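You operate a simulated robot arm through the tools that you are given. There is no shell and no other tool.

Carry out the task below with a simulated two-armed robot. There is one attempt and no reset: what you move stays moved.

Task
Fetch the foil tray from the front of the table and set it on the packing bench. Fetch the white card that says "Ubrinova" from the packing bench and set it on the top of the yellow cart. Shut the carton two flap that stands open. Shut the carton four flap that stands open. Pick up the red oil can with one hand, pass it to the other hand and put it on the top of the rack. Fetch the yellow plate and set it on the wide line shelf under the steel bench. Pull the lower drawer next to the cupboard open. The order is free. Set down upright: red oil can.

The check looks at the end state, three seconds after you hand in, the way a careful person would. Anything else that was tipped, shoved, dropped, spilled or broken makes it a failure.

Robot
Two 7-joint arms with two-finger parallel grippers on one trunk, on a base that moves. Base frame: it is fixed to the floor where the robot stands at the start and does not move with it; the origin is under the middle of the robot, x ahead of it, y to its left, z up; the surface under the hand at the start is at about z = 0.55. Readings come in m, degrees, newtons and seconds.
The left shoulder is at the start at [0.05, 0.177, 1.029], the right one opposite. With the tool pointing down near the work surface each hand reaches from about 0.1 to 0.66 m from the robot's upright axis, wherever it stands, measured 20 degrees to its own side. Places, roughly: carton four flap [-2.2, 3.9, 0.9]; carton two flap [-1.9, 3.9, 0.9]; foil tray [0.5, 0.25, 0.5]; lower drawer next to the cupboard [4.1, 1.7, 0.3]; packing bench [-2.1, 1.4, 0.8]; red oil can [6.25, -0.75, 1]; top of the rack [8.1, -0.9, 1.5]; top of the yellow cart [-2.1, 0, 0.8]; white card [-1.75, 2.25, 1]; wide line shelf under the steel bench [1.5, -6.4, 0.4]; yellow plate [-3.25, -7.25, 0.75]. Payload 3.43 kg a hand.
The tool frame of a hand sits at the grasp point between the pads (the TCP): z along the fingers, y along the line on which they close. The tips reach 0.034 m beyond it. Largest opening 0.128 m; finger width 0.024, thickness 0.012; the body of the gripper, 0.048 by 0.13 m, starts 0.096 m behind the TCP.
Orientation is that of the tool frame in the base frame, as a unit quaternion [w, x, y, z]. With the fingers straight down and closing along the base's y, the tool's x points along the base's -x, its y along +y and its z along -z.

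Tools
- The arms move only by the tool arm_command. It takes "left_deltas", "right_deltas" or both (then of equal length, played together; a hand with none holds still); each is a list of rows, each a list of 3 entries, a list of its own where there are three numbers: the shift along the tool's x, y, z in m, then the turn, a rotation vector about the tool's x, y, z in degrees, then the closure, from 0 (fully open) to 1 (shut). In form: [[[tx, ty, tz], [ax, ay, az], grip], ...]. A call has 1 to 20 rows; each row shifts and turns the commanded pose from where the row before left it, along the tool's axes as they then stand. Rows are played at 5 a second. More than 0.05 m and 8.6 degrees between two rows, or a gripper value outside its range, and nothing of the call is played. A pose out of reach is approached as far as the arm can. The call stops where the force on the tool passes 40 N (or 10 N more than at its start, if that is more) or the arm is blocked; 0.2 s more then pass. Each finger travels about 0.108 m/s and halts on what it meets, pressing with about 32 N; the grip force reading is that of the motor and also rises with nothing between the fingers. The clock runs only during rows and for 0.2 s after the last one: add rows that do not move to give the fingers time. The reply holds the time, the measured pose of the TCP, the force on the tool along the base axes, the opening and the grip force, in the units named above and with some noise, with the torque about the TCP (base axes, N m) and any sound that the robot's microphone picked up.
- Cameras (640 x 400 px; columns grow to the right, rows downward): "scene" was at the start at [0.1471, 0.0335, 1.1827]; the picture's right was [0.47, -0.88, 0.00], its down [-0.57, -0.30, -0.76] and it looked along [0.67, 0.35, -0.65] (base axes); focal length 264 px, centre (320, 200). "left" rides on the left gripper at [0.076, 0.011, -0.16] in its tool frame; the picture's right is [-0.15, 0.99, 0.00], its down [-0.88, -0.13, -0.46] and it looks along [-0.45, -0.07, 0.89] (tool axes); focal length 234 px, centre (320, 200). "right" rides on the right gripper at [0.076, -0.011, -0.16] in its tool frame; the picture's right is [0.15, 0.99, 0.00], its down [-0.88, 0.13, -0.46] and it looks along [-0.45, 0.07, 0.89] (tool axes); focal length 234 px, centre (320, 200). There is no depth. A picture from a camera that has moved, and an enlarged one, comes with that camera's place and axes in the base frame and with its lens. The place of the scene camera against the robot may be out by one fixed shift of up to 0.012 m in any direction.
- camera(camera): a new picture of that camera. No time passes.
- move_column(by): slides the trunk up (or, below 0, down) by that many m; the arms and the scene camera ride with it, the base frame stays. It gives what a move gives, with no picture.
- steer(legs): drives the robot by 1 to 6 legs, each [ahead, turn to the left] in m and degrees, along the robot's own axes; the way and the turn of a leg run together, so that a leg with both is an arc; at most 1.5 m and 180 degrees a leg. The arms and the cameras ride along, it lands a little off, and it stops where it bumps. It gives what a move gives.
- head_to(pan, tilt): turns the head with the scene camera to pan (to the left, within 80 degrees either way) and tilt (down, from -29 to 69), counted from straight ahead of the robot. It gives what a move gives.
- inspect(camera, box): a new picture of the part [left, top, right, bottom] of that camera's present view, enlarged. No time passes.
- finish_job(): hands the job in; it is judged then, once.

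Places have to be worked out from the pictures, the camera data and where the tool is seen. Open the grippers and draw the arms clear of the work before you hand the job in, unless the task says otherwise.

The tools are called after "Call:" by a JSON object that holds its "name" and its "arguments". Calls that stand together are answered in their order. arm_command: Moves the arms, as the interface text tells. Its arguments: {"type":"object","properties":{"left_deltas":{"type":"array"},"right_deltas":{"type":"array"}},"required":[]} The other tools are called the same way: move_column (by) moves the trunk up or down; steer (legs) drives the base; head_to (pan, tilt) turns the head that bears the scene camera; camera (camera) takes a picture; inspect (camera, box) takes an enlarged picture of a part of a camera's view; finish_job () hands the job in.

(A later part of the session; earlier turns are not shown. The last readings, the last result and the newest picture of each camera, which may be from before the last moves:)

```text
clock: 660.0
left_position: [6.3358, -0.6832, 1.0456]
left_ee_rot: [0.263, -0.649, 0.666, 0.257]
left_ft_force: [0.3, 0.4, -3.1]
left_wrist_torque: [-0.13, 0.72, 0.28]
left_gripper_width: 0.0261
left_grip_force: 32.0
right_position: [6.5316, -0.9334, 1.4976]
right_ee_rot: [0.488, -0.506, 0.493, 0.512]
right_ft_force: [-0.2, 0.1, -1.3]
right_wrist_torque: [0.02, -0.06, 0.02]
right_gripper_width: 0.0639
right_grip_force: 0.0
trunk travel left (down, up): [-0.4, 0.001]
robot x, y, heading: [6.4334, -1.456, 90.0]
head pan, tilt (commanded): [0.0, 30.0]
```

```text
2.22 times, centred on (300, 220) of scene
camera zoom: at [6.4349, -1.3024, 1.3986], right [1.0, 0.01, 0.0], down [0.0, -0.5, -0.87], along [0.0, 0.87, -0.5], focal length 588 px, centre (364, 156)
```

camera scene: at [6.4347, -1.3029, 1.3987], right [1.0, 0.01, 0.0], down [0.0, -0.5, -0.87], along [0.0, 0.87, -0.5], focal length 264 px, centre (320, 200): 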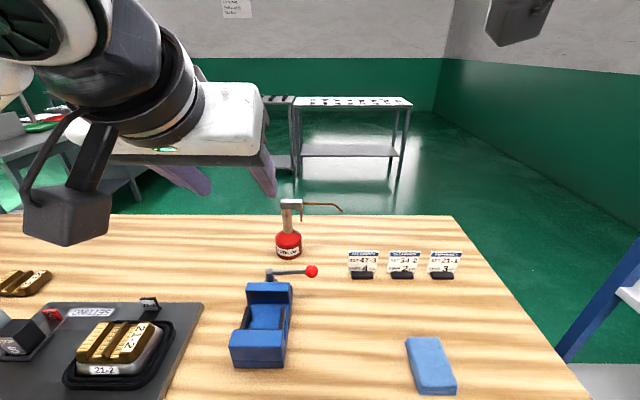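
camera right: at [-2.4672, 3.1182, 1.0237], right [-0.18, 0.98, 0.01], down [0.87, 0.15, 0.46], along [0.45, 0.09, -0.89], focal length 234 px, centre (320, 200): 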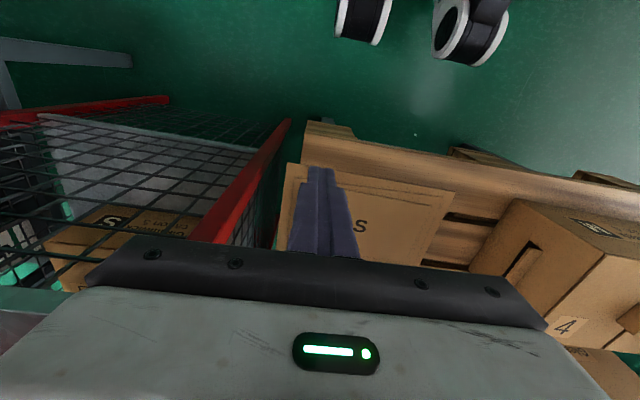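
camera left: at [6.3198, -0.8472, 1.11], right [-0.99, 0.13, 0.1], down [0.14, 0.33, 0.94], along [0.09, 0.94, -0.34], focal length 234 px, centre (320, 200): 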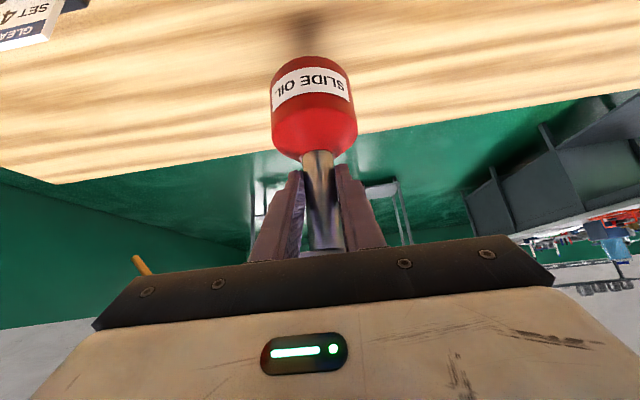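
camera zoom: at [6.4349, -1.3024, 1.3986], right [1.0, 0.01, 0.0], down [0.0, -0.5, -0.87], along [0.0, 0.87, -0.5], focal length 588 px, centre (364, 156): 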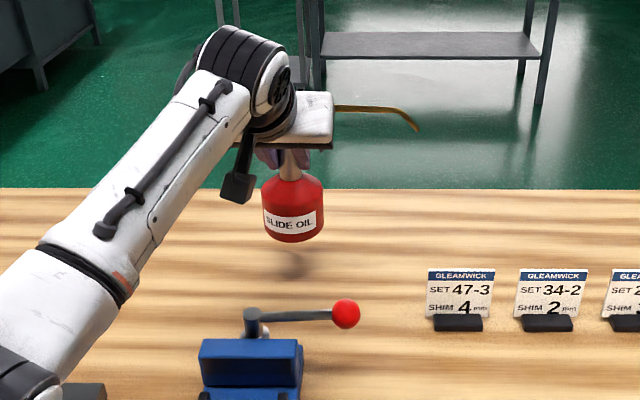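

The can is lifted and upright. Now the handover: first I move the right hand aside and down, and bring the left hand with the can up and back to a handover point in front of the robot.

Call:
{"name": "arm_command", "arguments": {"right_deltas": [[[0.028, -0.033, -0.02], [0, 0, 0], 0.3], [[0.028, -0.033, -0.02], [0, 0, 0], 0.2], [[0.028, -0.033, -0.02], [0, 0, 0], 0.15], [[0.028, -0.033, -0.02], [0, 0, 0], 0.15], [[0.028, -0.033, -0.02], [0, 0, 0], 0.15], [[0.028, -0.033, -0.02], [0, 0, 0], 0.15], [[0, 0, 0], [0, 7.5, 0], 0.15], [[0, 0, 0], [0, 7.5, 0], 0.15]], "left_deltas": [[[-0.029, 0, -0.0308], [0, 0, 0], 1], [[-0.029, 0, -0.0308], [0, 0, 0], 1], [[-0.029, 0, -0.0308], [0, 0, 0], 1], [[-0.029, 0, -0.0308], [0, 0, 0], 1], [[-0.029, 0, -0.0308], [0, 0, 0], 1], [[-0.029, 0, -0.0308], [0, 0, 0], 1], [[0, 0, 0], [0, 0, 0], 1], [[0, 0, 0], [0, 0, 0], 1]]}}

Call:
{"name": "camera", "arguments": {"camera": "scene"}}

```text
clock: 661.8
left_position: [6.3306, -0.6973, 1.2896]
left_ee_rot: [0.265, -0.647, 0.667, 0.257]
left_ft_force: [0.3, 0.8, -1.9]
left_wrist_torque: [-0.07, 0.02, -0.05]
left_gripper_width: 0.0275
left_grip_force: 32.7
left hand out of reach, approached as far as the arm can: row 6
right_position: [6.7456, -1.0062, 1.3651]
right_ee_rot: [-0.42, 0.568, -0.554, -0.441]
right_ft_force: [0.7, 0.3, 0.2]
right_wrist_torque: [0.0, 0.02, 0.02]
right_gripper_width: 0.1088
right_grip_force: 0.0
right hand out of reach, approached as far as the arm can: row 4, 5, 6
trunk travel left (down, up): [-0.4, 0.001]
robot x, y, heading: [6.437, -1.4565, 90.3]
head pan, tilt (commanded): [0.0, 30.0]
```

```text
taken
camera scene: at [6.4351, -1.3028, 1.3986], right [1.0, 0.01, 0.0], down [0.0, -0.5, -0.87], along [0.0, 0.87, -0.5], focal length 264 px, centre (320, 200)
```

scene: 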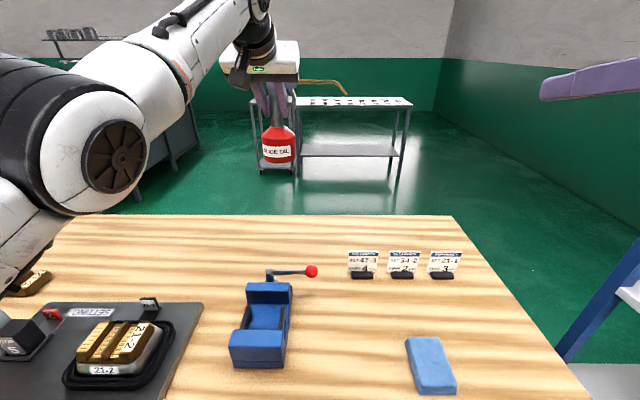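

The can is held at z≈1.29. I now draw the left hand back to the handover point.

Call:
{"name": "arm_command", "arguments": {"left_deltas": [[[0.022, -0.0271, -0.0208], [0, 0, 0], 1], [[0.022, -0.0271, -0.0208], [0, 0, 0], 1], [[0.022, -0.0271, -0.0208], [0, 0, 0], 1], [[0.022, -0.0271, -0.0208], [0, 0, 0], 1], [[0.022, -0.0271, -0.0208], [0, 0, 0], 1], [[0.022, -0.0271, -0.0208], [0, 0, 0], 1], [[0.01, -0.0135, -0.0104], [0, 0, 0], 1], [[0, 0, 0], [0, 0, 0], 1]]}}

Call:
{"name": "camera", "arguments": {"camera": "scene"}}

Call:
{"name": "camera", "arguments": {"camera": "right"}}

Call:
{"name": "camera", "arguments": {"camera": "left"}}

```text
clock: 663.5
left_position: [6.4894, -0.8097, 1.3309]
left_ee_rot: [0.263, -0.648, 0.666, 0.258]
left_ft_force: [0.0, -0.7, -2.6]
left_wrist_torque: [-0.05, 0.02, -0.01]
left_gripper_width: 0.0273
left_grip_force: 31.9
left hand out of reach, approached as far as the arm can: row 1, 2, 3, 4, 5
right_position: [6.7459, -1.0065, 1.3646]
right_ee_rot: [-0.421, 0.567, -0.553, -0.443]
right_ft_force: [-0.2, -0.5, -0.4]
right_wrist_torque: [0.0, -0.02, 0.0]
right_gripper_width: 0.1091
right_grip_force: 0.1
trunk travel left (down, up): [-0.4, 0.001]
robot x, y, heading: [6.4375, -1.457, 90.2]
head pan, tilt (commanded): [0.0, 30.0]
```

```text
taken
camera scene: at [6.4356, -1.3037, 1.3988], right [1.0, 0.01, 0.0], down [0.0, -0.5, -0.87], along [0.0, 0.87, -0.5], focal length 264 px, centre (320, 200)
```

scene: 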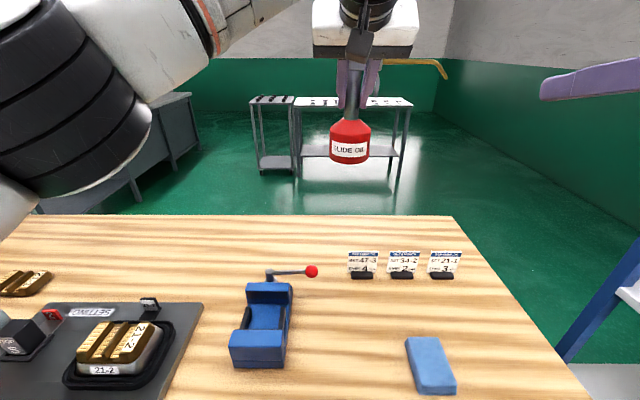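

```text
taken
camera right: at [6.7638, -1.1804, 1.3323], right [-0.99, -0.07, -0.13], down [-0.11, -0.22, 0.97], along [-0.1, 0.97, 0.21], focal length 234 px, centre (320, 200)
```

right: 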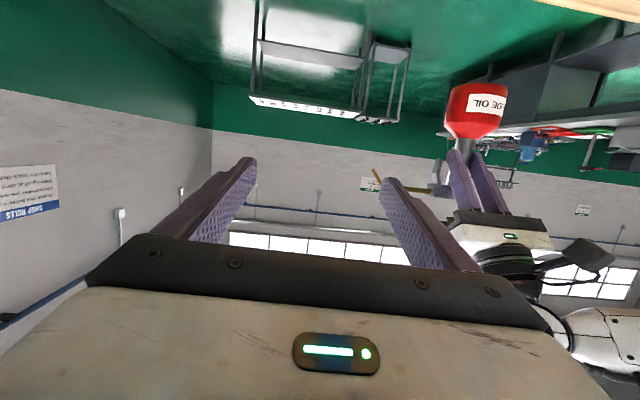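

```text
taken
camera left: at [6.4732, -0.9729, 1.396], right [-0.99, 0.13, 0.1], down [0.14, 0.32, 0.94], along [0.09, 0.94, -0.34], focal length 234 px, centre (320, 200)
```

left: 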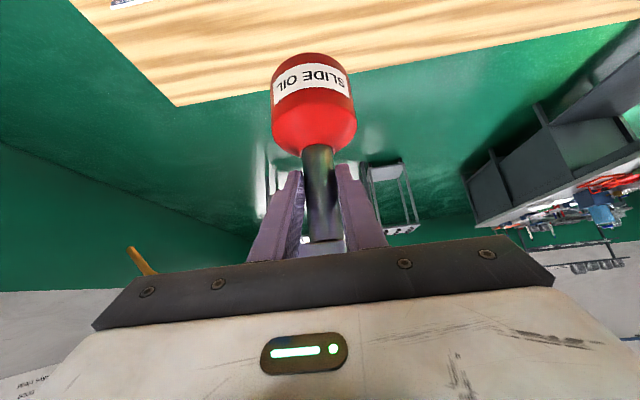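

The can is at the handover point: body centre ≈(6.495, -0.81, 1.245). I bring the opened right hand in from the south, below the left gripper, in stages.

Call:
{"name": "arm_command", "arguments": {"right_deltas": [[[0.0309, 0.0004, -0.0126], [0, 0, 0], 0.15], [[0.0309, 0.0004, -0.0126], [0, 0, 0], 0.15], [[0.0309, 0.0004, -0.0126], [0, 0, 0], 0.15], [[0.0002, 0.041, 0.0015], [0, 0, 0], 0.15], [[0.0002, 0.041, 0.0015], [0, 0, 0], 0.15], [[0.0002, 0.041, 0.0015], [0, 0, 0], 0.15], [[0.0002, 0.041, 0.0015], [0, 0, 0], 0.15], [[0.0002, 0.041, 0.0015], [0, 0, 0], 0.15], [[0.0002, 0.041, 0.0015], [0, 0, 0], 0.15], [[0, 0, 0], [0, 0, 0], 0.15]]}}

Call:
{"name": "camera", "arguments": {"camera": "right"}}

Call:
{"name": "camera", "arguments": {"camera": "scene"}}

```text
clock: 665.8
left_position: [6.4887, -0.8084, 1.3329]
left_ee_rot: [0.265, -0.647, 0.666, 0.259]
left_ft_force: [0.6, -0.6, -2.9]
left_wrist_torque: [-0.05, 0.0, 0.02]
left_gripper_width: 0.0272
left_grip_force: 31.9
right_position: [6.5241, -1.0234, 1.334]
right_ee_rot: [-0.421, 0.566, -0.553, -0.443]
right_ft_force: [0.2, -0.5, -0.4]
right_wrist_torque: [-0.02, 0.0, -0.01]
right_gripper_width: 0.1085
right_grip_force: 0.0
right hand out of reach, approached as far as the arm can: row 2, 3, 4, 5, 9
trunk travel left (down, up): [-0.4, 0.001]
robot x, y, heading: [6.4299, -1.4575, 90.2]
head pan, tilt (commanded): [0.0, 30.0]
```

```text
taken
camera right: at [6.5412, -1.1963, 1.3006], right [-0.99, -0.07, -0.13], down [-0.11, -0.22, 0.97], along [-0.1, 0.97, 0.21], focal length 234 px, centre (320, 200)
```

right: 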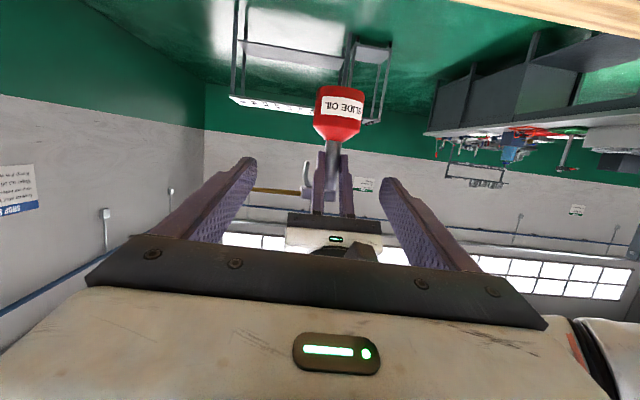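

```text
taken
camera scene: at [6.4354, -1.3038, 1.3988], right [1.0, 0.01, 0.0], down [0.0, -0.5, -0.87], along [0.0, 0.87, -0.5], focal length 264 px, centre (320, 200)
```

scene: 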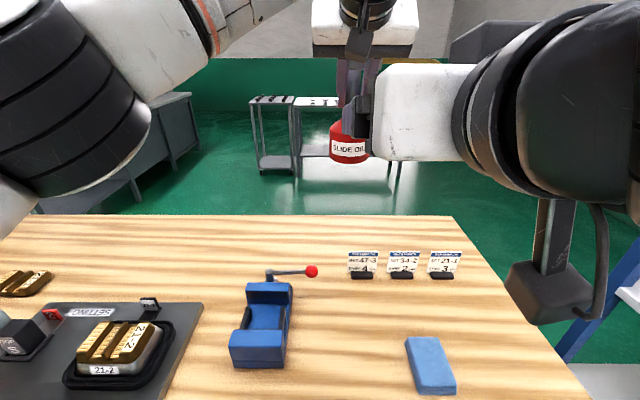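

The right hand can't go lower this close to the body, so I approach on a slightly descending line toward the can body.

Call:
{"name": "arm_command", "arguments": {"right_deltas": [[[0.0054, 0.0039, 0.0384], [0, 0, 0], 0.15], [[0.0054, 0.0039, 0.0384], [0, 0, 0], 0.15], [[0.0054, 0.0039, 0.0384], [0, 0, 0], 0.15], [[0, 0, 0], [0, 0, 0], 0.15]]}}

Call:
{"name": "camera", "arguments": {"camera": "right"}}

Call:
{"name": "camera", "arguments": {"camera": "left"}}

```text
clock: 666.8
left_position: [6.488, -0.8069, 1.3322]
left_ee_rot: [0.264, -0.647, 0.666, 0.258]
left_ft_force: [0.3, -0.6, -3.2]
left_wrist_torque: [-0.05, 0.0, 0.02]
left_gripper_width: 0.0269
left_grip_force: 32.0
right_position: [6.5208, -0.9294, 1.2953]
right_ee_rot: [-0.42, 0.568, -0.552, -0.443]
right_ft_force: [-0.1, -0.4, 0.4]
right_wrist_torque: [0.0, 0.0, -0.01]
right_gripper_width: 0.1088
right_grip_force: 0.0
right hand out of reach, approached as far as the arm can: row 2, 3
trunk travel left (down, up): [-0.4, 0.001]
robot x, y, heading: [6.4373, -1.4584, 90.4]
head pan, tilt (commanded): [0.0, 30.0]
```

```text
taken
camera right: at [6.5377, -1.1036, 1.2623], right [-0.99, -0.07, -0.13], down [-0.11, -0.22, 0.97], along [-0.1, 0.97, 0.21], focal length 234 px, centre (320, 200)
```

right: 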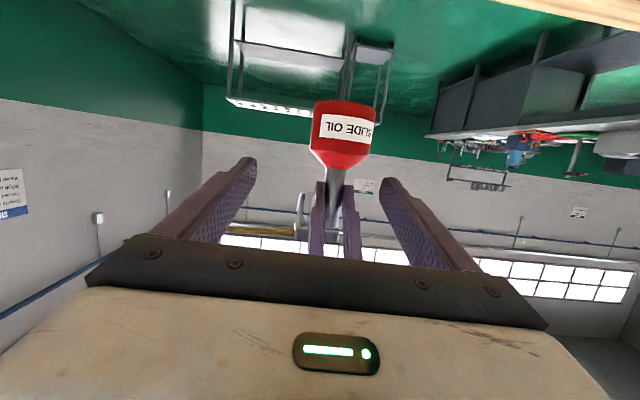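

```text
taken
camera left: at [6.4722, -0.9723, 1.3965], right [-0.99, 0.13, 0.1], down [0.14, 0.32, 0.94], along [0.09, 0.94, -0.34], focal length 234 px, centre (320, 200)
```

left: 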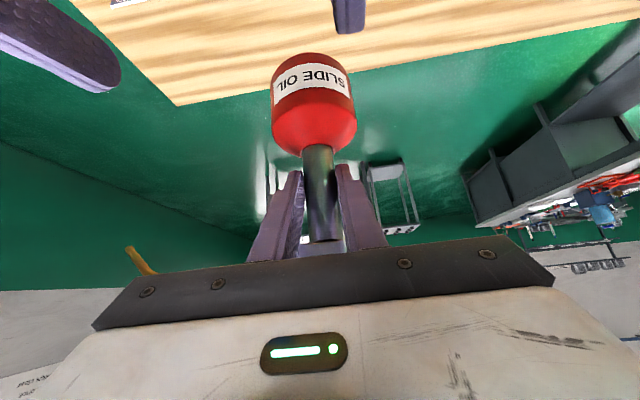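

I shift the can 3.3 cm to the right with the left hand to centre it on the right gripper, then finish the approach.

Call:
{"name": "arm_command", "arguments": {"left_deltas": [[[0, -0.011, 0], [0, 0, 0], 1], [[0, -0.011, 0], [0, 0, 0], 1], [[0, -0.011, 0], [0, 0, 0], 1], [[0, 0, 0], [0, 0, 0], 1]]}}

Call:
{"name": "arm_command", "arguments": {"right_deltas": [[[0.0065, -0.0017, 0.0438], [0, 0, 0], 0.15], [[0.0065, -0.0017, 0.0438], [0, 0, 0], 0.15], [[0, 0, 0], [0, 0, 0], 0.15]]}}

Call:
{"name": "camera", "arguments": {"camera": "right"}}

Call:
{"name": "camera", "arguments": {"camera": "left"}}

```text
clock: 668.0
left_position: [6.4511, -0.7809, 1.3514]
left_ee_rot: [-0.273, 0.687, -0.626, -0.248]
left_ft_force: [-0.2, -0.3, -3.2]
left_wrist_torque: [-0.09, 0.07, -0.04]
left_gripper_width: 0.0272
left_grip_force: 31.6
left hand out of reach, approached as far as the arm can: row 3
right_position: [6.5193, -0.9298, 1.2945]
right_ee_rot: [-0.42, 0.568, -0.553, -0.442]
right_ft_force: [-0.6, -0.8, 0.2]
right_wrist_torque: [0.04, -0.01, 0.0]
right_gripper_width: 0.1089
right_grip_force: 0.0
trunk travel left (down, up): [-0.4, 0.001]
robot x, y, heading: [6.4315, -1.4567, 90.5]
head pan, tilt (commanded): [0.0, 30.0]
stopped in row 4 (left hand): the arm was blocked; the commanded pose is now the measured one
```

```text
clock: 668.8
left_position: [6.4516, -0.7809, 1.3512]
left_ee_rot: [-0.273, 0.686, -0.626, -0.249]
left_ft_force: [-0.4, 0.6, -2.9]
left_wrist_torque: [-0.02, 0.01, 0.03]
left_gripper_width: 0.027
left_grip_force: 32.0
right_position: [6.5279, -0.8497, 1.2591]
right_ee_rot: [-0.419, 0.568, -0.553, -0.442]
right_ft_force: [0.3, -0.5, 0.8]
right_wrist_torque: [0.0, 0.01, -0.01]
right_gripper_width: 0.1087
right_grip_force: 0.1
right hand out of reach, approached as far as the arm can: row 2
trunk travel left (down, up): [-0.4, 0.001]
robot x, y, heading: [6.4349, -1.4565, 90.1]
head pan, tilt (commanded): [0.0, 30.0]
```

```text
taken
camera right: at [6.5459, -1.0236, 1.2261], right [-0.99, -0.08, -0.13], down [-0.11, -0.22, 0.97], along [-0.1, 0.97, 0.21], focal length 234 px, centre (320, 200)
```

right: 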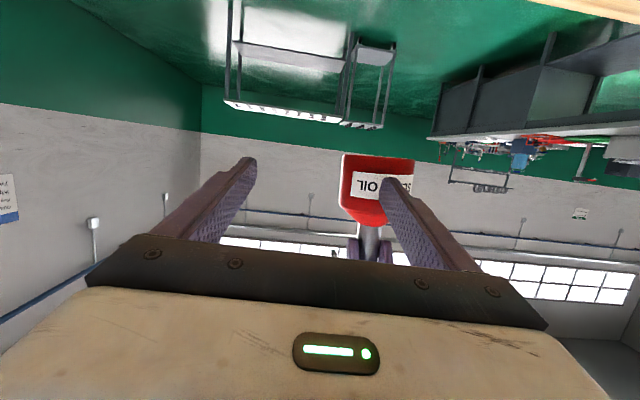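

```text
taken
camera left: at [6.4482, -0.9466, 1.4151], right [-1.0, 0.04, 0.04], down [0.05, 0.33, 0.94], along [0.03, 0.94, -0.33], focal length 234 px, centre (320, 200)
```

left: 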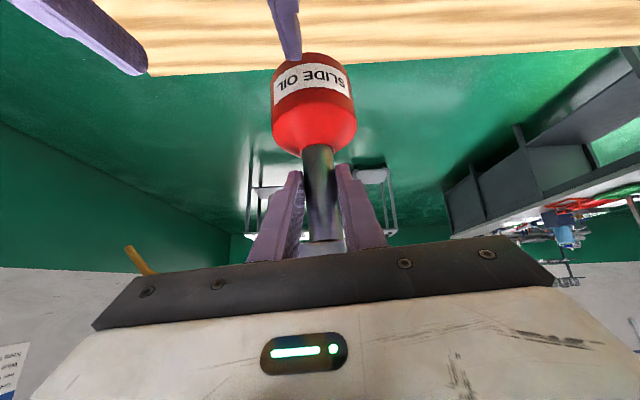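

The arms can't meet head-on here. I'll let the right hand come in from the right-front at a 45° yaw instead: back it off, then yaw it 45° toward the left.

Call:
{"name": "arm_command", "arguments": {"right_deltas": [[[0, 0, -0.04], [0, 0, 0], 0.15], [[0, 0, -0.04], [0, 0, 0], 0.15], [[0, -0.02, -0.04], [0, 0, 0], 0.15], [[0, -0.03, 0], [-7.26, 0.09, -1.91], 0.15], [[0, -0.02, 0], [-7.26, 0.09, -1.91], 0.15], [[0, -0.02, 0], [-7.26, 0.09, -1.91], 0.15], [[0, 0, 0], [-7.26, 0.09, -1.91], 0.15], [[0, 0, 0], [-7.26, 0.09, -1.91], 0.15], [[0, 0, 0], [-7.26, 0.09, -1.91], 0.15], [[0, 0, 0], [0, 0, 0], 0.15]]}}

Call:
{"name": "camera", "arguments": {"camera": "right"}}

Call:
{"name": "camera", "arguments": {"camera": "scene"}}

```text
clock: 671.0
left_position: [6.4536, -0.7821, 1.3522]
left_ee_rot: [-0.274, 0.686, -0.626, -0.249]
left_ft_force: [-0.2, 0.3, -2.9]
left_wrist_torque: [-0.04, 0.01, -0.01]
left_gripper_width: 0.0271
left_grip_force: 31.4
right_position: [6.6214, -0.955, 1.2886]
right_ee_rot: [-0.219, 0.736, -0.294, -0.57]
right_ft_force: [-1.0, -0.3, 0.7]
right_wrist_torque: [0.03, 0.01, -0.02]
right_gripper_width: 0.1088
right_grip_force: 0.0
trunk travel left (down, up): [-0.4, 0.001]
robot x, y, heading: [6.4336, -1.4544, 90.2]
head pan, tilt (commanded): [0.0, 30.0]
```

```text
taken
camera right: at [6.7566, -1.0668, 1.2567], right [-0.65, -0.75, -0.13], down [0.08, -0.23, 0.97], along [-0.76, 0.62, 0.21], focal length 234 px, centre (320, 200)
```

right: 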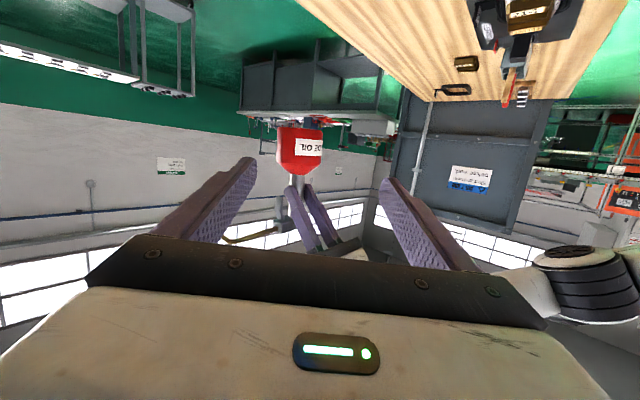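

```text
taken
camera scene: at [6.4347, -1.3032, 1.3987], right [1.0, 0.01, 0.0], down [0.0, -0.5, -0.87], along [0.0, 0.87, -0.5], focal length 264 px, centre (320, 200)
```

scene: 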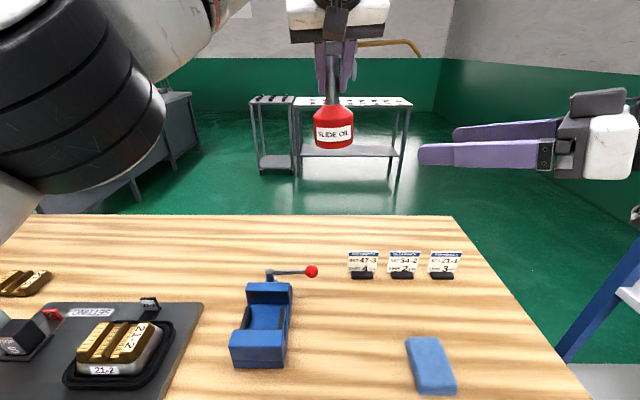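

Now the right hand points at the can. I advance most of the way and check the alignment.

Call:
{"name": "arm_command", "arguments": {"right_deltas": [[[-0.0077, -0.0043, 0.046], [0, 0, 0], 0.15], [[-0.0077, -0.0043, 0.046], [0, 0, 0], 0.15], [[-0.0077, -0.0043, 0.046], [0, 0, 0], 0.15], [[0, 0, 0], [0, 0, 0], 0.15]]}}

Call:
{"name": "camera", "arguments": {"camera": "right"}}

Call:
{"name": "camera", "arguments": {"camera": "left"}}

Call:
{"name": "camera", "arguments": {"camera": "scene"}}

```text
clock: 672.0
left_position: [6.4537, -0.7824, 1.3529]
left_ee_rot: [-0.274, 0.685, -0.627, -0.25]
left_ft_force: [0.4, -0.5, -1.9]
left_wrist_torque: [-0.04, 0.02, -0.03]
left_gripper_width: 0.0271
left_grip_force: 32.0
right_position: [6.5291, -0.8485, 1.2802]
right_ee_rot: [-0.219, 0.735, -0.293, -0.571]
right_ft_force: [0.0, 0.5, 0.3]
right_wrist_torque: [0.02, -0.01, -0.02]
right_gripper_width: 0.1086
right_grip_force: 0.1
trunk travel left (down, up): [-0.4, 0.001]
robot x, y, heading: [6.4332, -1.455, 90.2]
head pan, tilt (commanded): [0.0, 30.0]
```

```text
taken
camera right: at [6.6637, -0.9594, 1.247], right [-0.65, -0.75, -0.13], down [0.08, -0.23, 0.97], along [-0.76, 0.62, 0.21], focal length 234 px, centre (320, 200)
```

right: 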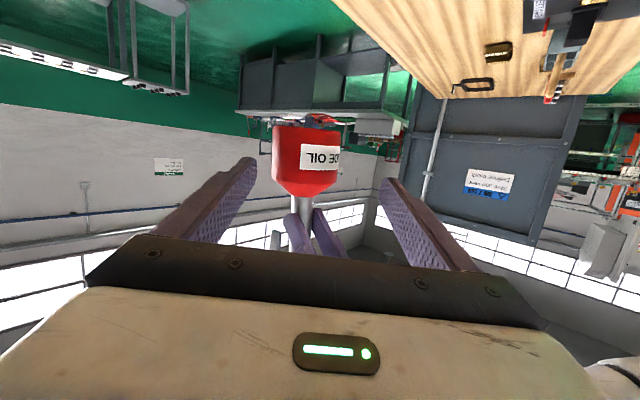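

```text
taken
camera left: at [6.4488, -0.9477, 1.416], right [-1.0, 0.04, 0.04], down [0.05, 0.33, 0.94], along [0.03, 0.94, -0.33], focal length 234 px, centre (320, 200)
```

left: 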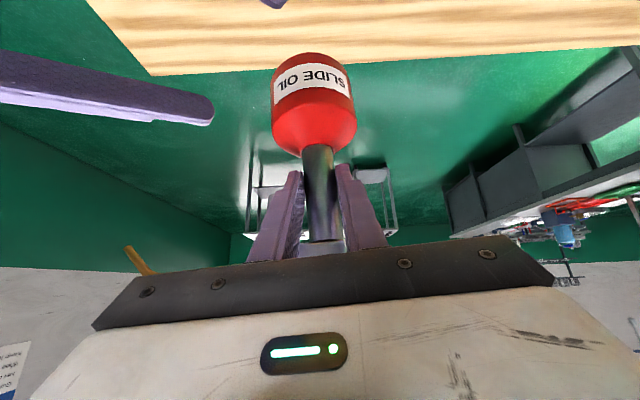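

```text
taken
camera scene: at [6.4357, -1.3036, 1.3988], right [1.0, 0.01, 0.0], down [0.0, -0.5, -0.87], along [0.0, 0.87, -0.5], focal length 264 px, centre (320, 200)
```

scene: 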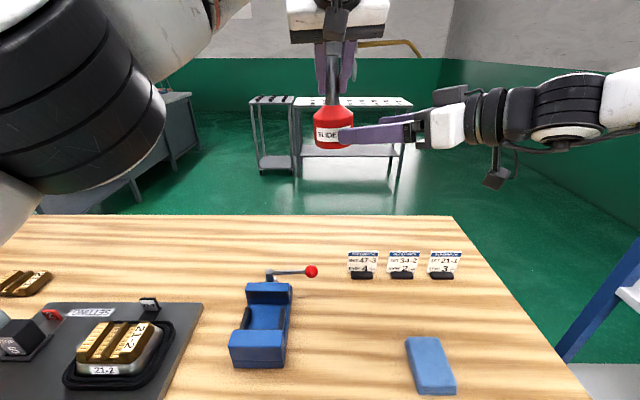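

Call:
{"name": "arm_command", "arguments": {"right_deltas": [[[-0.0023, -0.0052, 0.03], [0, 0, 0], 0.15], [[-0.0023, -0.0052, 0.03], [0, 0, 0], 0.15], [[-0.0023, -0.0052, 0.03], [0, 0, 0], 0.15], [[0, 0, 0], [0, 0, 0], 0.15]]}}

Call:
{"name": "camera", "arguments": {"camera": "right"}}

Call:
{"name": "camera", "arguments": {"camera": "left"}}

```text
clock: 673.0
left_position: [6.4522, -0.7815, 1.3522]
left_ee_rot: [-0.273, 0.686, -0.627, -0.248]
left_ft_force: [0.4, -0.6, -3.0]
left_wrist_torque: [-0.07, 0.05, -0.01]
left_gripper_width: 0.0275
left_grip_force: 32.0
right_position: [6.4849, -0.7907, 1.2622]
right_ee_rot: [-0.219, 0.735, -0.295, -0.571]
right_ft_force: [-0.7, 0.2, 0.4]
right_wrist_torque: [-0.01, 0.0, 0.01]
right_gripper_width: 0.1087
right_grip_force: 0.1
right hand out of reach, approached as far as the arm can: row 3
trunk travel left (down, up): [-0.4, 0.001]
robot x, y, heading: [6.4371, -1.4602, 90.5]
head pan, tilt (commanded): [0.0, 30.0]
```

```text
taken
camera right: at [6.6207, -0.9023, 1.2285], right [-0.65, -0.75, -0.13], down [0.08, -0.23, 0.97], along [-0.76, 0.62, 0.21], focal length 234 px, centre (320, 200)
```

right: 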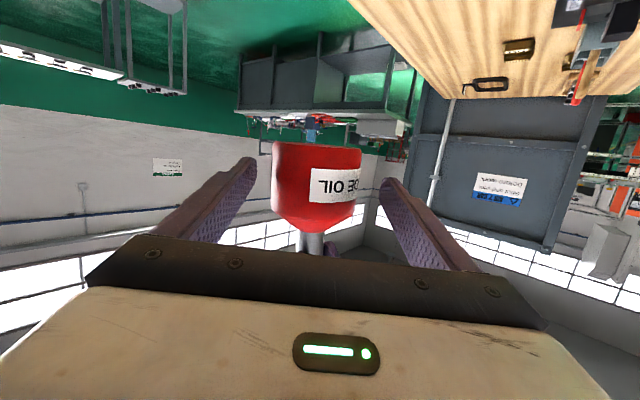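

```text
taken
camera left: at [6.4482, -0.9467, 1.4155], right [-1.0, 0.04, 0.04], down [0.05, 0.33, 0.94], along [0.03, 0.94, -0.33], focal length 234 px, centre (320, 200)
```

left: 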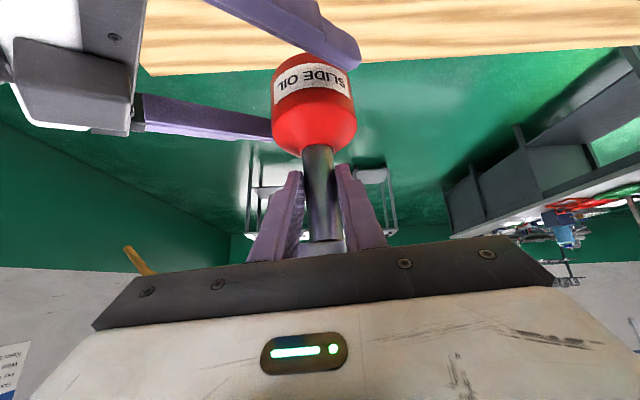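

The can body is between the right fingers but only at their tips. I draw the can ~2.5 cm toward the robot with the left hand and let the right hand follow sideways, so the pads overlap more.

Call:
{"name": "arm_command", "arguments": {"left_deltas": [[[0.009, 0.0008, -0.0085], [0, 0, 0], 1], [[0.009, 0.0008, -0.0085], [0, 0, 0], 1], [[0, 0, 0], [0, 0, 0], 1]], "right_deltas": [[[0, 0.008, 0], [0, 0, 0], 0.15], [[0, 0.008, 0], [0, 0, 0], 0.15], [[0, 0, 0], [0, 0, 0], 0.15]]}}

Call:
{"name": "camera", "arguments": {"camera": "right"}}

Call:
{"name": "camera", "arguments": {"camera": "left"}}

```text
clock: 673.8
left_position: [6.4542, -0.8067, 1.3501]
left_ee_rot: [-0.274, 0.684, -0.628, -0.249]
left_ft_force: [-1.0, 0.5, -2.8]
left_wrist_torque: [-0.06, 0.01, 0.0]
left_gripper_width: 0.0274
left_grip_force: 31.7
right_position: [6.4754, -0.8035, 1.2622]
right_ee_rot: [-0.218, 0.736, -0.293, -0.57]
right_ft_force: [0.0, -0.1, -0.3]
right_wrist_torque: [-0.01, -0.01, -0.03]
right_gripper_width: 0.109
right_grip_force: 0.1
trunk travel left (down, up): [-0.4, 0.001]
robot x, y, heading: [6.4349, -1.4555, 90.4]
head pan, tilt (commanded): [0.0, 30.0]
```

```text
taken
camera right: at [6.6104, -0.915, 1.2282], right [-0.65, -0.75, -0.13], down [0.08, -0.23, 0.97], along [-0.76, 0.62, 0.21], focal length 234 px, centre (320, 200)
```

right: 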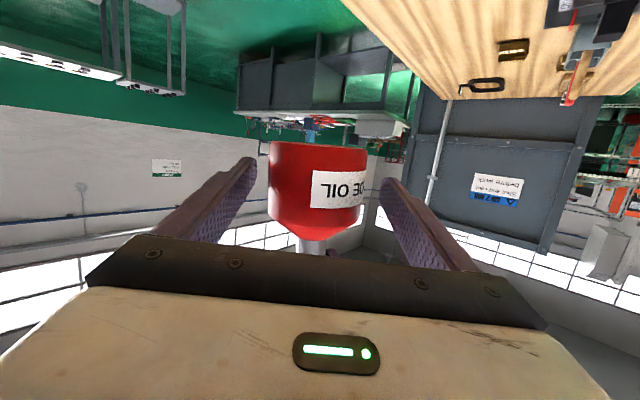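

```text
taken
camera left: at [6.4502, -0.9722, 1.4145], right [-1.0, 0.05, 0.04], down [0.05, 0.33, 0.94], along [0.03, 0.94, -0.33], focal length 234 px, centre (320, 200)
```

left: 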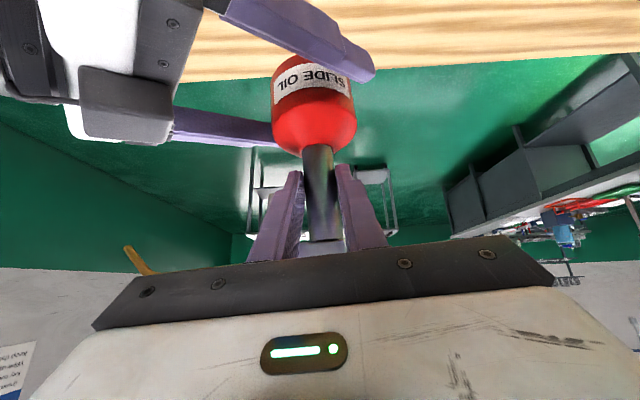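

The can body is now centred at the right TCP. I close the right hand on the body.

Call:
{"name": "arm_command", "arguments": {"right_deltas": [[[0, 0, 0], [0, 0, 0], 0.25], [[0, 0, 0], [0, 0, 0], 0.33], [[0, 0, 0], [0, 0, 0], 0.4], [[0, 0, 0], [0, 0, 0], 0.5], [[0, 0, 0], [0, 0, 0], 0.8], [[0, 0, 0], [0, 0, 0], 1.0], [[0, 0, 0], [0, 0, 0], 1.0]]}}

Call:
{"name": "camera", "arguments": {"camera": "right"}}

Call:
{"name": "camera", "arguments": {"camera": "left"}}

```text
clock: 675.4
left_position: [6.454, -0.8067, 1.3512]
left_ee_rot: [-0.273, 0.685, -0.627, -0.25]
left_ft_force: [-5.9, -11.3, 0.3]
left_wrist_torque: [-1.13, 0.55, 0.24]
left_gripper_width: 0.0275
left_grip_force: 31.8
right_position: [6.4763, -0.8037, 1.2604]
right_ee_rot: [-0.219, 0.735, -0.294, -0.57]
right_ft_force: [6.2, 12.1, -0.3]
right_wrist_torque: [0.07, -0.08, -0.47]
right_gripper_width: 0.0792
right_grip_force: 32.1
trunk travel left (down, up): [-0.4, 0.001]
robot x, y, heading: [6.4358, -1.4559, 90.2]
head pan, tilt (commanded): [0.0, 30.0]
```

```text
taken
camera right: at [6.611, -0.9146, 1.228], right [-0.65, -0.75, -0.13], down [0.08, -0.23, 0.97], along [-0.76, 0.62, 0.21], focal length 234 px, centre (320, 200)
```

right: 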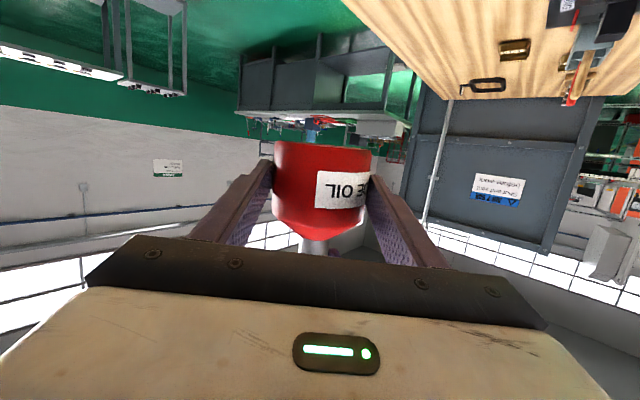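

```text
taken
camera left: at [6.4495, -0.9721, 1.4146], right [-1.0, 0.04, 0.04], down [0.05, 0.33, 0.94], along [0.03, 0.94, -0.33], focal length 234 px, centre (320, 200)
```

left: 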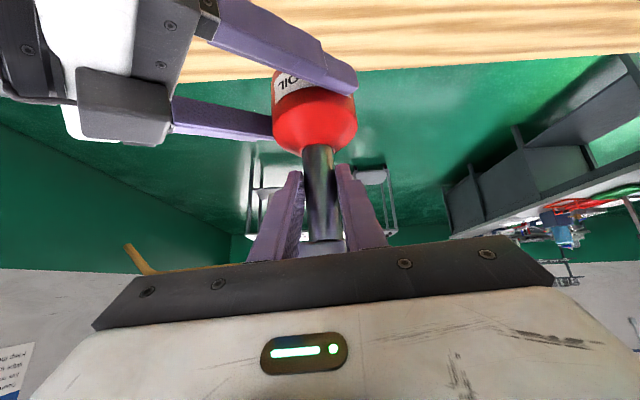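

The right hand holds the body (79 mm, 32 N). I now open the left hand and withdraw it along its tool axis.

Call:
{"name": "arm_command", "arguments": {"left_deltas": [[[0, 0, 0], [0, 0, 0], 0.8], [[0, 0, 0], [0, 0, 0], 0.65], [[0, 0, 0], [0, 0, 0], 0.5], [[0, 0, 0], [0, 0, 0], 0.4], [[0, 0, 0], [0, 0, 0], 0.4]]}}

Call:
{"name": "camera", "arguments": {"camera": "left"}}

```text
clock: 676.5
left_position: [6.453, -0.8067, 1.3506]
left_ee_rot: [-0.273, 0.685, -0.627, -0.25]
left_ft_force: [-10.5, 0.3, -4.6]
left_wrist_torque: [-0.08, 0.09, 0.22]
left_gripper_width: 0.07
left_grip_force: 0.0
right_position: [6.4768, -0.8028, 1.262]
right_ee_rot: [-0.219, 0.735, -0.294, -0.571]
right_ft_force: [10.6, -1.6, 1.2]
right_wrist_torque: [0.08, 0.95, -0.14]
right_gripper_width: 0.0783
right_grip_force: 31.9
trunk travel left (down, up): [-0.4, 0.001]
robot x, y, heading: [6.4361, -1.4569, 90.4]
head pan, tilt (commanded): [0.0, 30.0]
```

```text
taken
camera left: at [6.4491, -0.9715, 1.4143], right [-1.0, 0.04, 0.04], down [0.05, 0.33, 0.94], along [0.03, 0.94, -0.33], focal length 234 px, centre (320, 200)
```

left: 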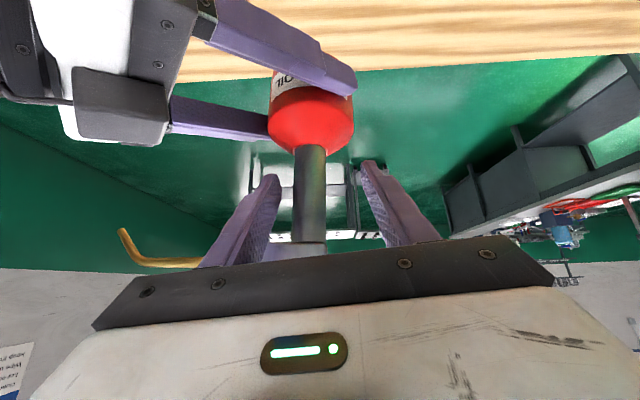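

The +x finger touches the trigger; I close slightly to 0.52 and then withdraw.

Call:
{"name": "arm_command", "arguments": {"left_deltas": [[[0, 0, 0], [0, 0, 0], 0.52], [[0, 0, 0], [0, 0, 0], 0.52]]}}

Call:
{"name": "arm_command", "arguments": {"left_deltas": [[[0, 0, -0.02], [0, 0, 0], 0.52], [[0, 0, -0.03], [0, 0, 0], 0.52], [[0, 0, -0.04], [0, 0, 0], 0.52], [[0, 0, -0.04], [0, 0, 0], 0.52], [[0, 0, 0], [0, 0, 0], 0.52]]}}

Call:
{"name": "camera", "arguments": {"camera": "left"}}

Call:
{"name": "camera", "arguments": {"camera": "scene"}}

```text
clock: 677.1
left_position: [6.456, -0.8074, 1.3508]
left_ee_rot: [-0.274, 0.684, -0.628, -0.249]
left_ft_force: [-2.0, -0.2, -2.4]
left_wrist_torque: [-0.06, 0.07, 0.0]
left_gripper_width: 0.0601
left_grip_force: 0.1
right_position: [6.4755, -0.8046, 1.2613]
right_ee_rot: [-0.217, 0.737, -0.293, -0.569]
right_ft_force: [1.6, -0.5, 0.2]
right_wrist_torque: [-0.04, 0.09, -0.01]
right_gripper_width: 0.0782
right_grip_force: 31.9
trunk travel left (down, up): [-0.4, 0.001]
robot x, y, heading: [6.434, -1.4561, 90.2]
head pan, tilt (commanded): [0.0, 30.0]
```

```text
clock: 678.4
left_position: [6.4563, -0.8965, 1.4454]
left_ee_rot: [-0.273, 0.685, -0.628, -0.248]
left_ft_force: [0.1, 0.0, -0.5]
left_wrist_torque: [0.01, -0.02, 0.01]
left_gripper_width: 0.0617
left_grip_force: 0.1
right_position: [6.4756, -0.8038, 1.2613]
right_ee_rot: [-0.218, 0.736, -0.294, -0.57]
right_ft_force: [0.3, 0.8, -0.1]
right_wrist_torque: [-0.03, -0.02, 0.02]
right_gripper_width: 0.0782
right_grip_force: 32.2
trunk travel left (down, up): [-0.4, 0.001]
robot x, y, heading: [6.4381, -1.4568, 90.3]
head pan, tilt (commanded): [0.0, 30.0]
```

```text
taken
camera left: at [6.4506, -1.0613, 1.5085], right [-1.0, 0.04, 0.04], down [0.05, 0.33, 0.94], along [0.03, 0.94, -0.33], focal length 234 px, centre (320, 200)
```

left: 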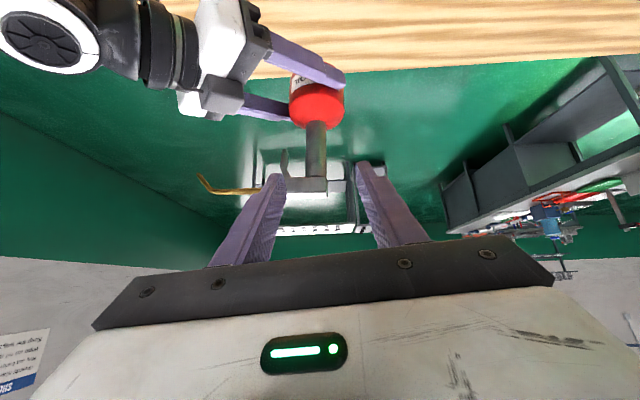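

```text
taken
camera scene: at [6.435, -1.3021, 1.3985], right [1.0, 0.01, 0.0], down [0.0, -0.5, -0.87], along [0.0, 0.87, -0.5], focal length 264 px, centre (320, 200)
```

scene: 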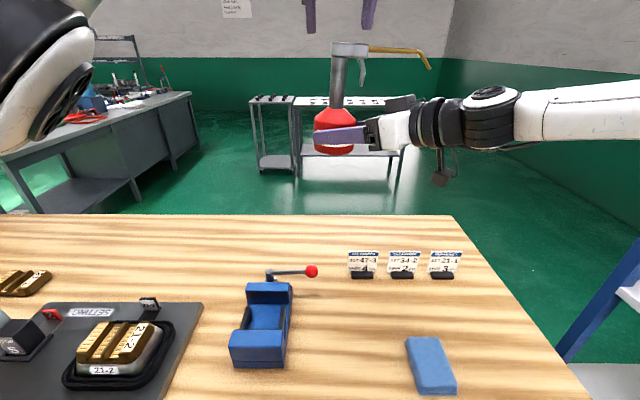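

Handover done: the right hand holds the can upright and the left hand is free. I retract the left hand and back the robot away from the bench.

Call:
{"name": "arm_command", "arguments": {"left_deltas": [[[0.02, 0.03, -0.02], [0, 0, 0], 0.7], [[0.03, 0.03, 0], [0, 0, 0], 1], [[0.03, 0.03, 0], [0, 0, 0], 1], [[0.03, 0.03, 0], [0, 0, 0], 1], [[0.03, 0.03, 0], [0, 0, 0], 1], [[0, 0, 0], [0, 0, 0], 1]]}}

Call:
{"name": "steer", "arguments": {"legs": [[-0.4, 0]]}}

Call:
{"name": "camera", "arguments": {"camera": "scene"}}

```text
clock: 679.8
left_position: [6.3181, -1.0204, 1.3535]
left_ee_rot: [-0.274, 0.684, -0.628, -0.249]
left_ft_force: [-0.6, -0.4, 0.6]
left_wrist_torque: [0.03, -0.01, 0.01]
left_gripper_width: 0.0
left_grip_force: 31.8
right_position: [6.4758, -0.8041, 1.2605]
right_ee_rot: [-0.219, 0.735, -0.294, -0.57]
right_ft_force: [0.4, -0.4, 0.2]
right_wrist_torque: [-0.06, -0.05, 0.0]
right_gripper_width: 0.078
right_grip_force: 31.3
trunk travel left (down, up): [-0.4, 0.001]
robot x, y, heading: [6.4345, -1.4573, 90.2]
head pan, tilt (commanded): [0.0, 30.0]
```

```text
clock: 682.2
left_position: [6.3225, -1.4141, 1.3545]
left_ee_rot: [-0.275, 0.682, -0.63, -0.249]
left_ft_force: [0.4, -0.2, 0.4]
left_wrist_torque: [-0.01, -0.01, 0.0]
left_gripper_width: 0.0
left_grip_force: 32.0
right_position: [6.4804, -1.1983, 1.2614]
right_ee_rot: [-0.22, 0.735, -0.296, -0.569]
right_ft_force: [0.2, 0.4, -0.1]
right_wrist_torque: [-0.07, -0.07, -0.04]
right_gripper_width: 0.0783
right_grip_force: 32.0
trunk travel left (down, up): [-0.4, 0.001]
robot x, y, heading: [6.435, -1.8495, 89.8]
head pan, tilt (commanded): [0.0, 30.0]
```

```text
taken
camera scene: at [6.437, -1.6969, 1.3987], right [1.0, 0.0, 0.0], down [0.0, -0.5, -0.87], along [0.0, 0.87, -0.5], focal length 264 px, centre (320, 200)
```

scene: 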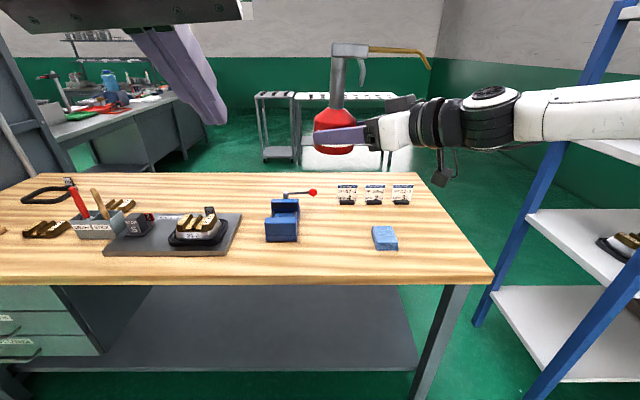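

The can is steady. I swing the right hand back to pointing forward (yaw −45°) while keeping the can upright, and look toward the rack.

Call:
{"name": "arm_command", "arguments": {"right_deltas": [[[0.0108, -0.0126, -0.0416], [0, 0, 0], 1], [[0.0108, -0.0126, -0.0416], [0, 0, 0], 1], [[0.0108, -0.0126, -0.0416], [0, 0, 0], 1], [[0, 0, 0], [7.26, -0.1, 1.92], 1], [[0, 0, 0], [7.26, -0.1, 1.92], 1], [[0, 0, 0], [7.26, -0.1, 1.92], 1], [[0, 0, 0], [7.26, -0.1, 1.92], 1], [[0, 0, 0], [7.26, -0.1, 1.92], 1], [[0, 0, 0], [7.26, -0.1, 1.92], 1], [[0, 0, 0], [0, 0, 0], 1]]}}

Call:
{"name": "head_to", "arguments": {"pan": -45, "tilt": 10}}

Call:
{"name": "camera", "arguments": {"camera": "scene"}}

Call:
{"name": "camera", "arguments": {"camera": "right"}}

```text
clock: 684.4
left_position: [6.3227, -1.4131, 1.3552]
left_ee_rot: [-0.275, 0.682, -0.631, -0.248]
left_ft_force: [0.0, -0.4, -0.2]
left_wrist_torque: [-0.02, 0.04, 0.0]
left_gripper_width: 0.0
left_grip_force: 31.4
right_position: [6.6007, -1.2596, 1.2607]
right_ee_rot: [-0.422, 0.563, -0.557, -0.441]
right_ft_force: [0.6, -0.8, 0.4]
right_wrist_torque: [-0.06, 0.01, -0.02]
right_gripper_width: 0.0777
right_grip_force: 32.3
trunk travel left (down, up): [-0.4, 0.001]
robot x, y, heading: [6.4353, -1.8551, 89.9]
head pan, tilt (commanded): [0.0, 30.0]
```

```text
clock: 685.5
left_position: [6.3225, -1.4146, 1.3545]
left_ee_rot: [-0.274, 0.683, -0.63, -0.248]
left_ft_force: [-0.8, 0.7, -0.1]
left_wrist_torque: [-0.02, -0.02, -0.02]
left_gripper_width: 0.0
left_grip_force: 31.7
right_position: [6.5994, -1.259, 1.2604]
right_ee_rot: [-0.421, 0.565, -0.555, -0.441]
right_ft_force: [0.0, 0.5, 0.1]
right_wrist_torque: [-0.07, 0.02, 0.03]
right_gripper_width: 0.0779
right_grip_force: 31.7
trunk travel left (down, up): [-0.4, 0.001]
robot x, y, heading: [6.4331, -1.8523, 89.8]
head pan, tilt (commanded): [-45.0, 10.0]
```

```text
taken
camera scene: at [6.5027, -1.7212, 1.431], right [0.71, -0.71, 0.0], down [-0.12, -0.12, -0.98], along [0.7, 0.7, -0.17], focal length 264 px, centre (320, 200)
```

scene: 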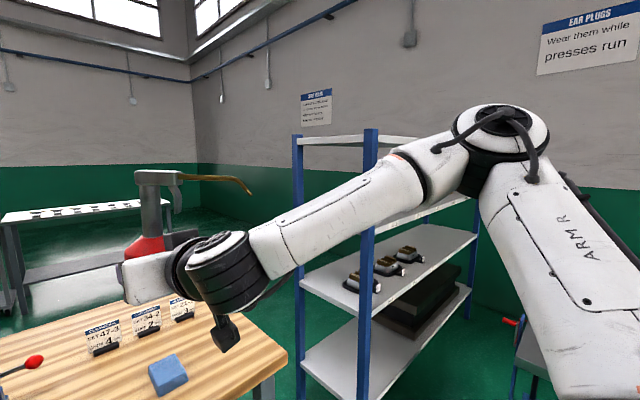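

```text
taken
camera right: at [6.6162, -1.4338, 1.2279], right [-0.99, -0.07, -0.13], down [-0.11, -0.22, 0.97], along [-0.09, 0.97, 0.21], focal length 234 px, centre (320, 200)
```

right: 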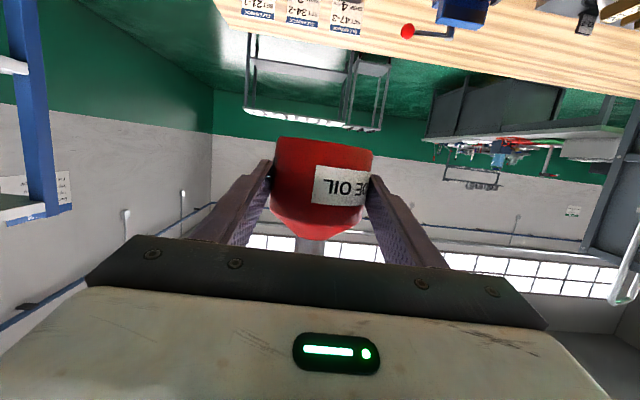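

The can is held pointing forward. The rack is axis-aligned: x from 7.36, y -1.13…-0.70, top ≈1.50. I raise the can to above rack height, then drive to (7.05, -1.5) facing the rack's SW corner.

Call:
{"name": "arm_command", "arguments": {"right_deltas": [[[-0.0414, 0, -0.0109], [0, 0, 0], 1], [[-0.0414, 0, -0.0109], [0, 0, 0], 1], [[-0.0414, 0, -0.0109], [0, 0, 0], 1], [[-0.0414, 0, -0.0109], [0, 0, 0], 1], [[-0.0414, 0, -0.0109], [0, 0, 0], 1], [[-0.0414, 0, -0.0109], [0, 0, 0], 1], [[-0.0414, 0, -0.0109], [0, 0, 0], 1], [[0, 0, 0], [0, 0, 0], 1]]}}

Call:
{"name": "steer", "arguments": {"legs": [[0, -61.5], [0.68, 0]]}}

Call:
{"name": "head_to", "arguments": {"pan": 15, "tilt": 5}}

Call:
{"name": "camera", "arguments": {"camera": "scene"}}

Call:
{"name": "camera", "arguments": {"camera": "right"}}

```text
clock: 687.3
left_position: [6.3207, -1.4134, 1.3545]
left_ee_rot: [-0.274, 0.683, -0.63, -0.248]
left_ft_force: [1.0, -0.4, -0.4]
left_wrist_torque: [-0.02, -0.05, -0.04]
left_gripper_width: 0.0
left_grip_force: 32.3
right_position: [6.6271, -1.2556, 1.5386]
right_ee_rot: [-0.421, 0.566, -0.556, -0.44]
right_ft_force: [-0.4, 0.5, -4.2]
right_wrist_torque: [-0.06, 0.03, -0.03]
right_gripper_width: 0.0781
right_grip_force: 32.2
right hand out of reach, approached as far as the arm can: row 7
trunk travel left (down, up): [-0.4, 0.001]
robot x, y, heading: [6.4339, -1.852, 89.8]
head pan, tilt (commanded): [-45.0, 10.0]
```

```text
clock: 693.9
left_position: [7.3712, -1.2205, 1.3549]
left_ee_rot: [0.363, -0.264, 0.891, 0.073]
left_ft_force: [-0.4, -0.8, -1.1]
left_wrist_torque: [0.01, 0.01, 0.03]
left_gripper_width: 0.0
left_grip_force: 32.3
right_position: [7.6551, -1.4147, 1.5408]
right_ee_rot: [0.587, -0.202, 0.766, 0.164]
right_ft_force: [0.6, 1.3, -3.0]
right_wrist_torque: [-0.02, 0.04, -0.01]
right_gripper_width: 0.0779
right_grip_force: 32.3
trunk travel left (down, up): [-0.4, 0.001]
robot x, y, heading: [7.0399, -1.5277, 28.5]
head pan, tilt (commanded): [-45.0, 10.0]
```

```text
clock: 695.1
left_position: [7.3717, -1.2181, 1.3554]
left_ee_rot: [0.363, -0.264, 0.891, 0.072]
left_ft_force: [0.0, 0.0, -0.4]
left_wrist_torque: [-0.04, -0.04, 0.02]
left_gripper_width: 0.0
left_grip_force: 31.8
right_position: [7.6557, -1.4145, 1.5398]
right_ee_rot: [0.587, -0.202, 0.766, 0.164]
right_ft_force: [0.2, 0.3, -3.5]
right_wrist_torque: [-0.03, 0.07, 0.0]
right_gripper_width: 0.0781
right_grip_force: 32.1
trunk travel left (down, up): [-0.4, 0.001]
robot x, y, heading: [7.0424, -1.5271, 28.4]
head pan, tilt (commanded): [15.0, 5.0]
```

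```text
taken
camera scene: at [7.1714, -1.4371, 1.4391], right [0.69, -0.73, 0.0], down [-0.06, -0.06, -1.0], along [0.72, 0.68, -0.09], focal length 264 px, centre (320, 200)
```

scene: 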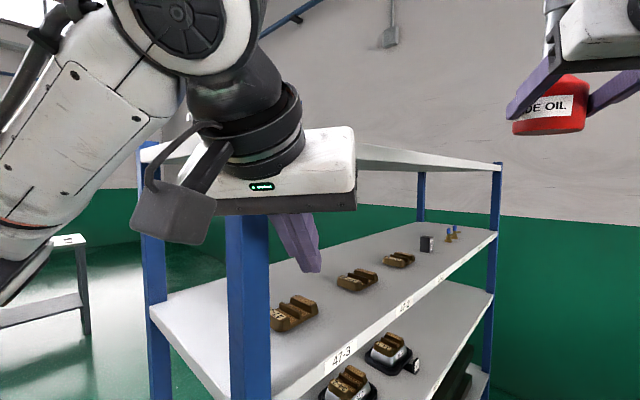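

```text
taken
camera right: at [7.5114, -1.5118, 1.5078], right [-0.53, 0.84, -0.13], down [-0.24, -0.01, 0.97], along [0.81, 0.54, 0.21], focal length 234 px, centre (320, 200)
```

right: 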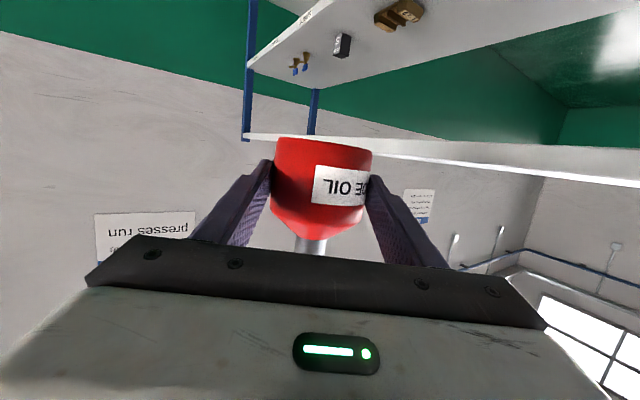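

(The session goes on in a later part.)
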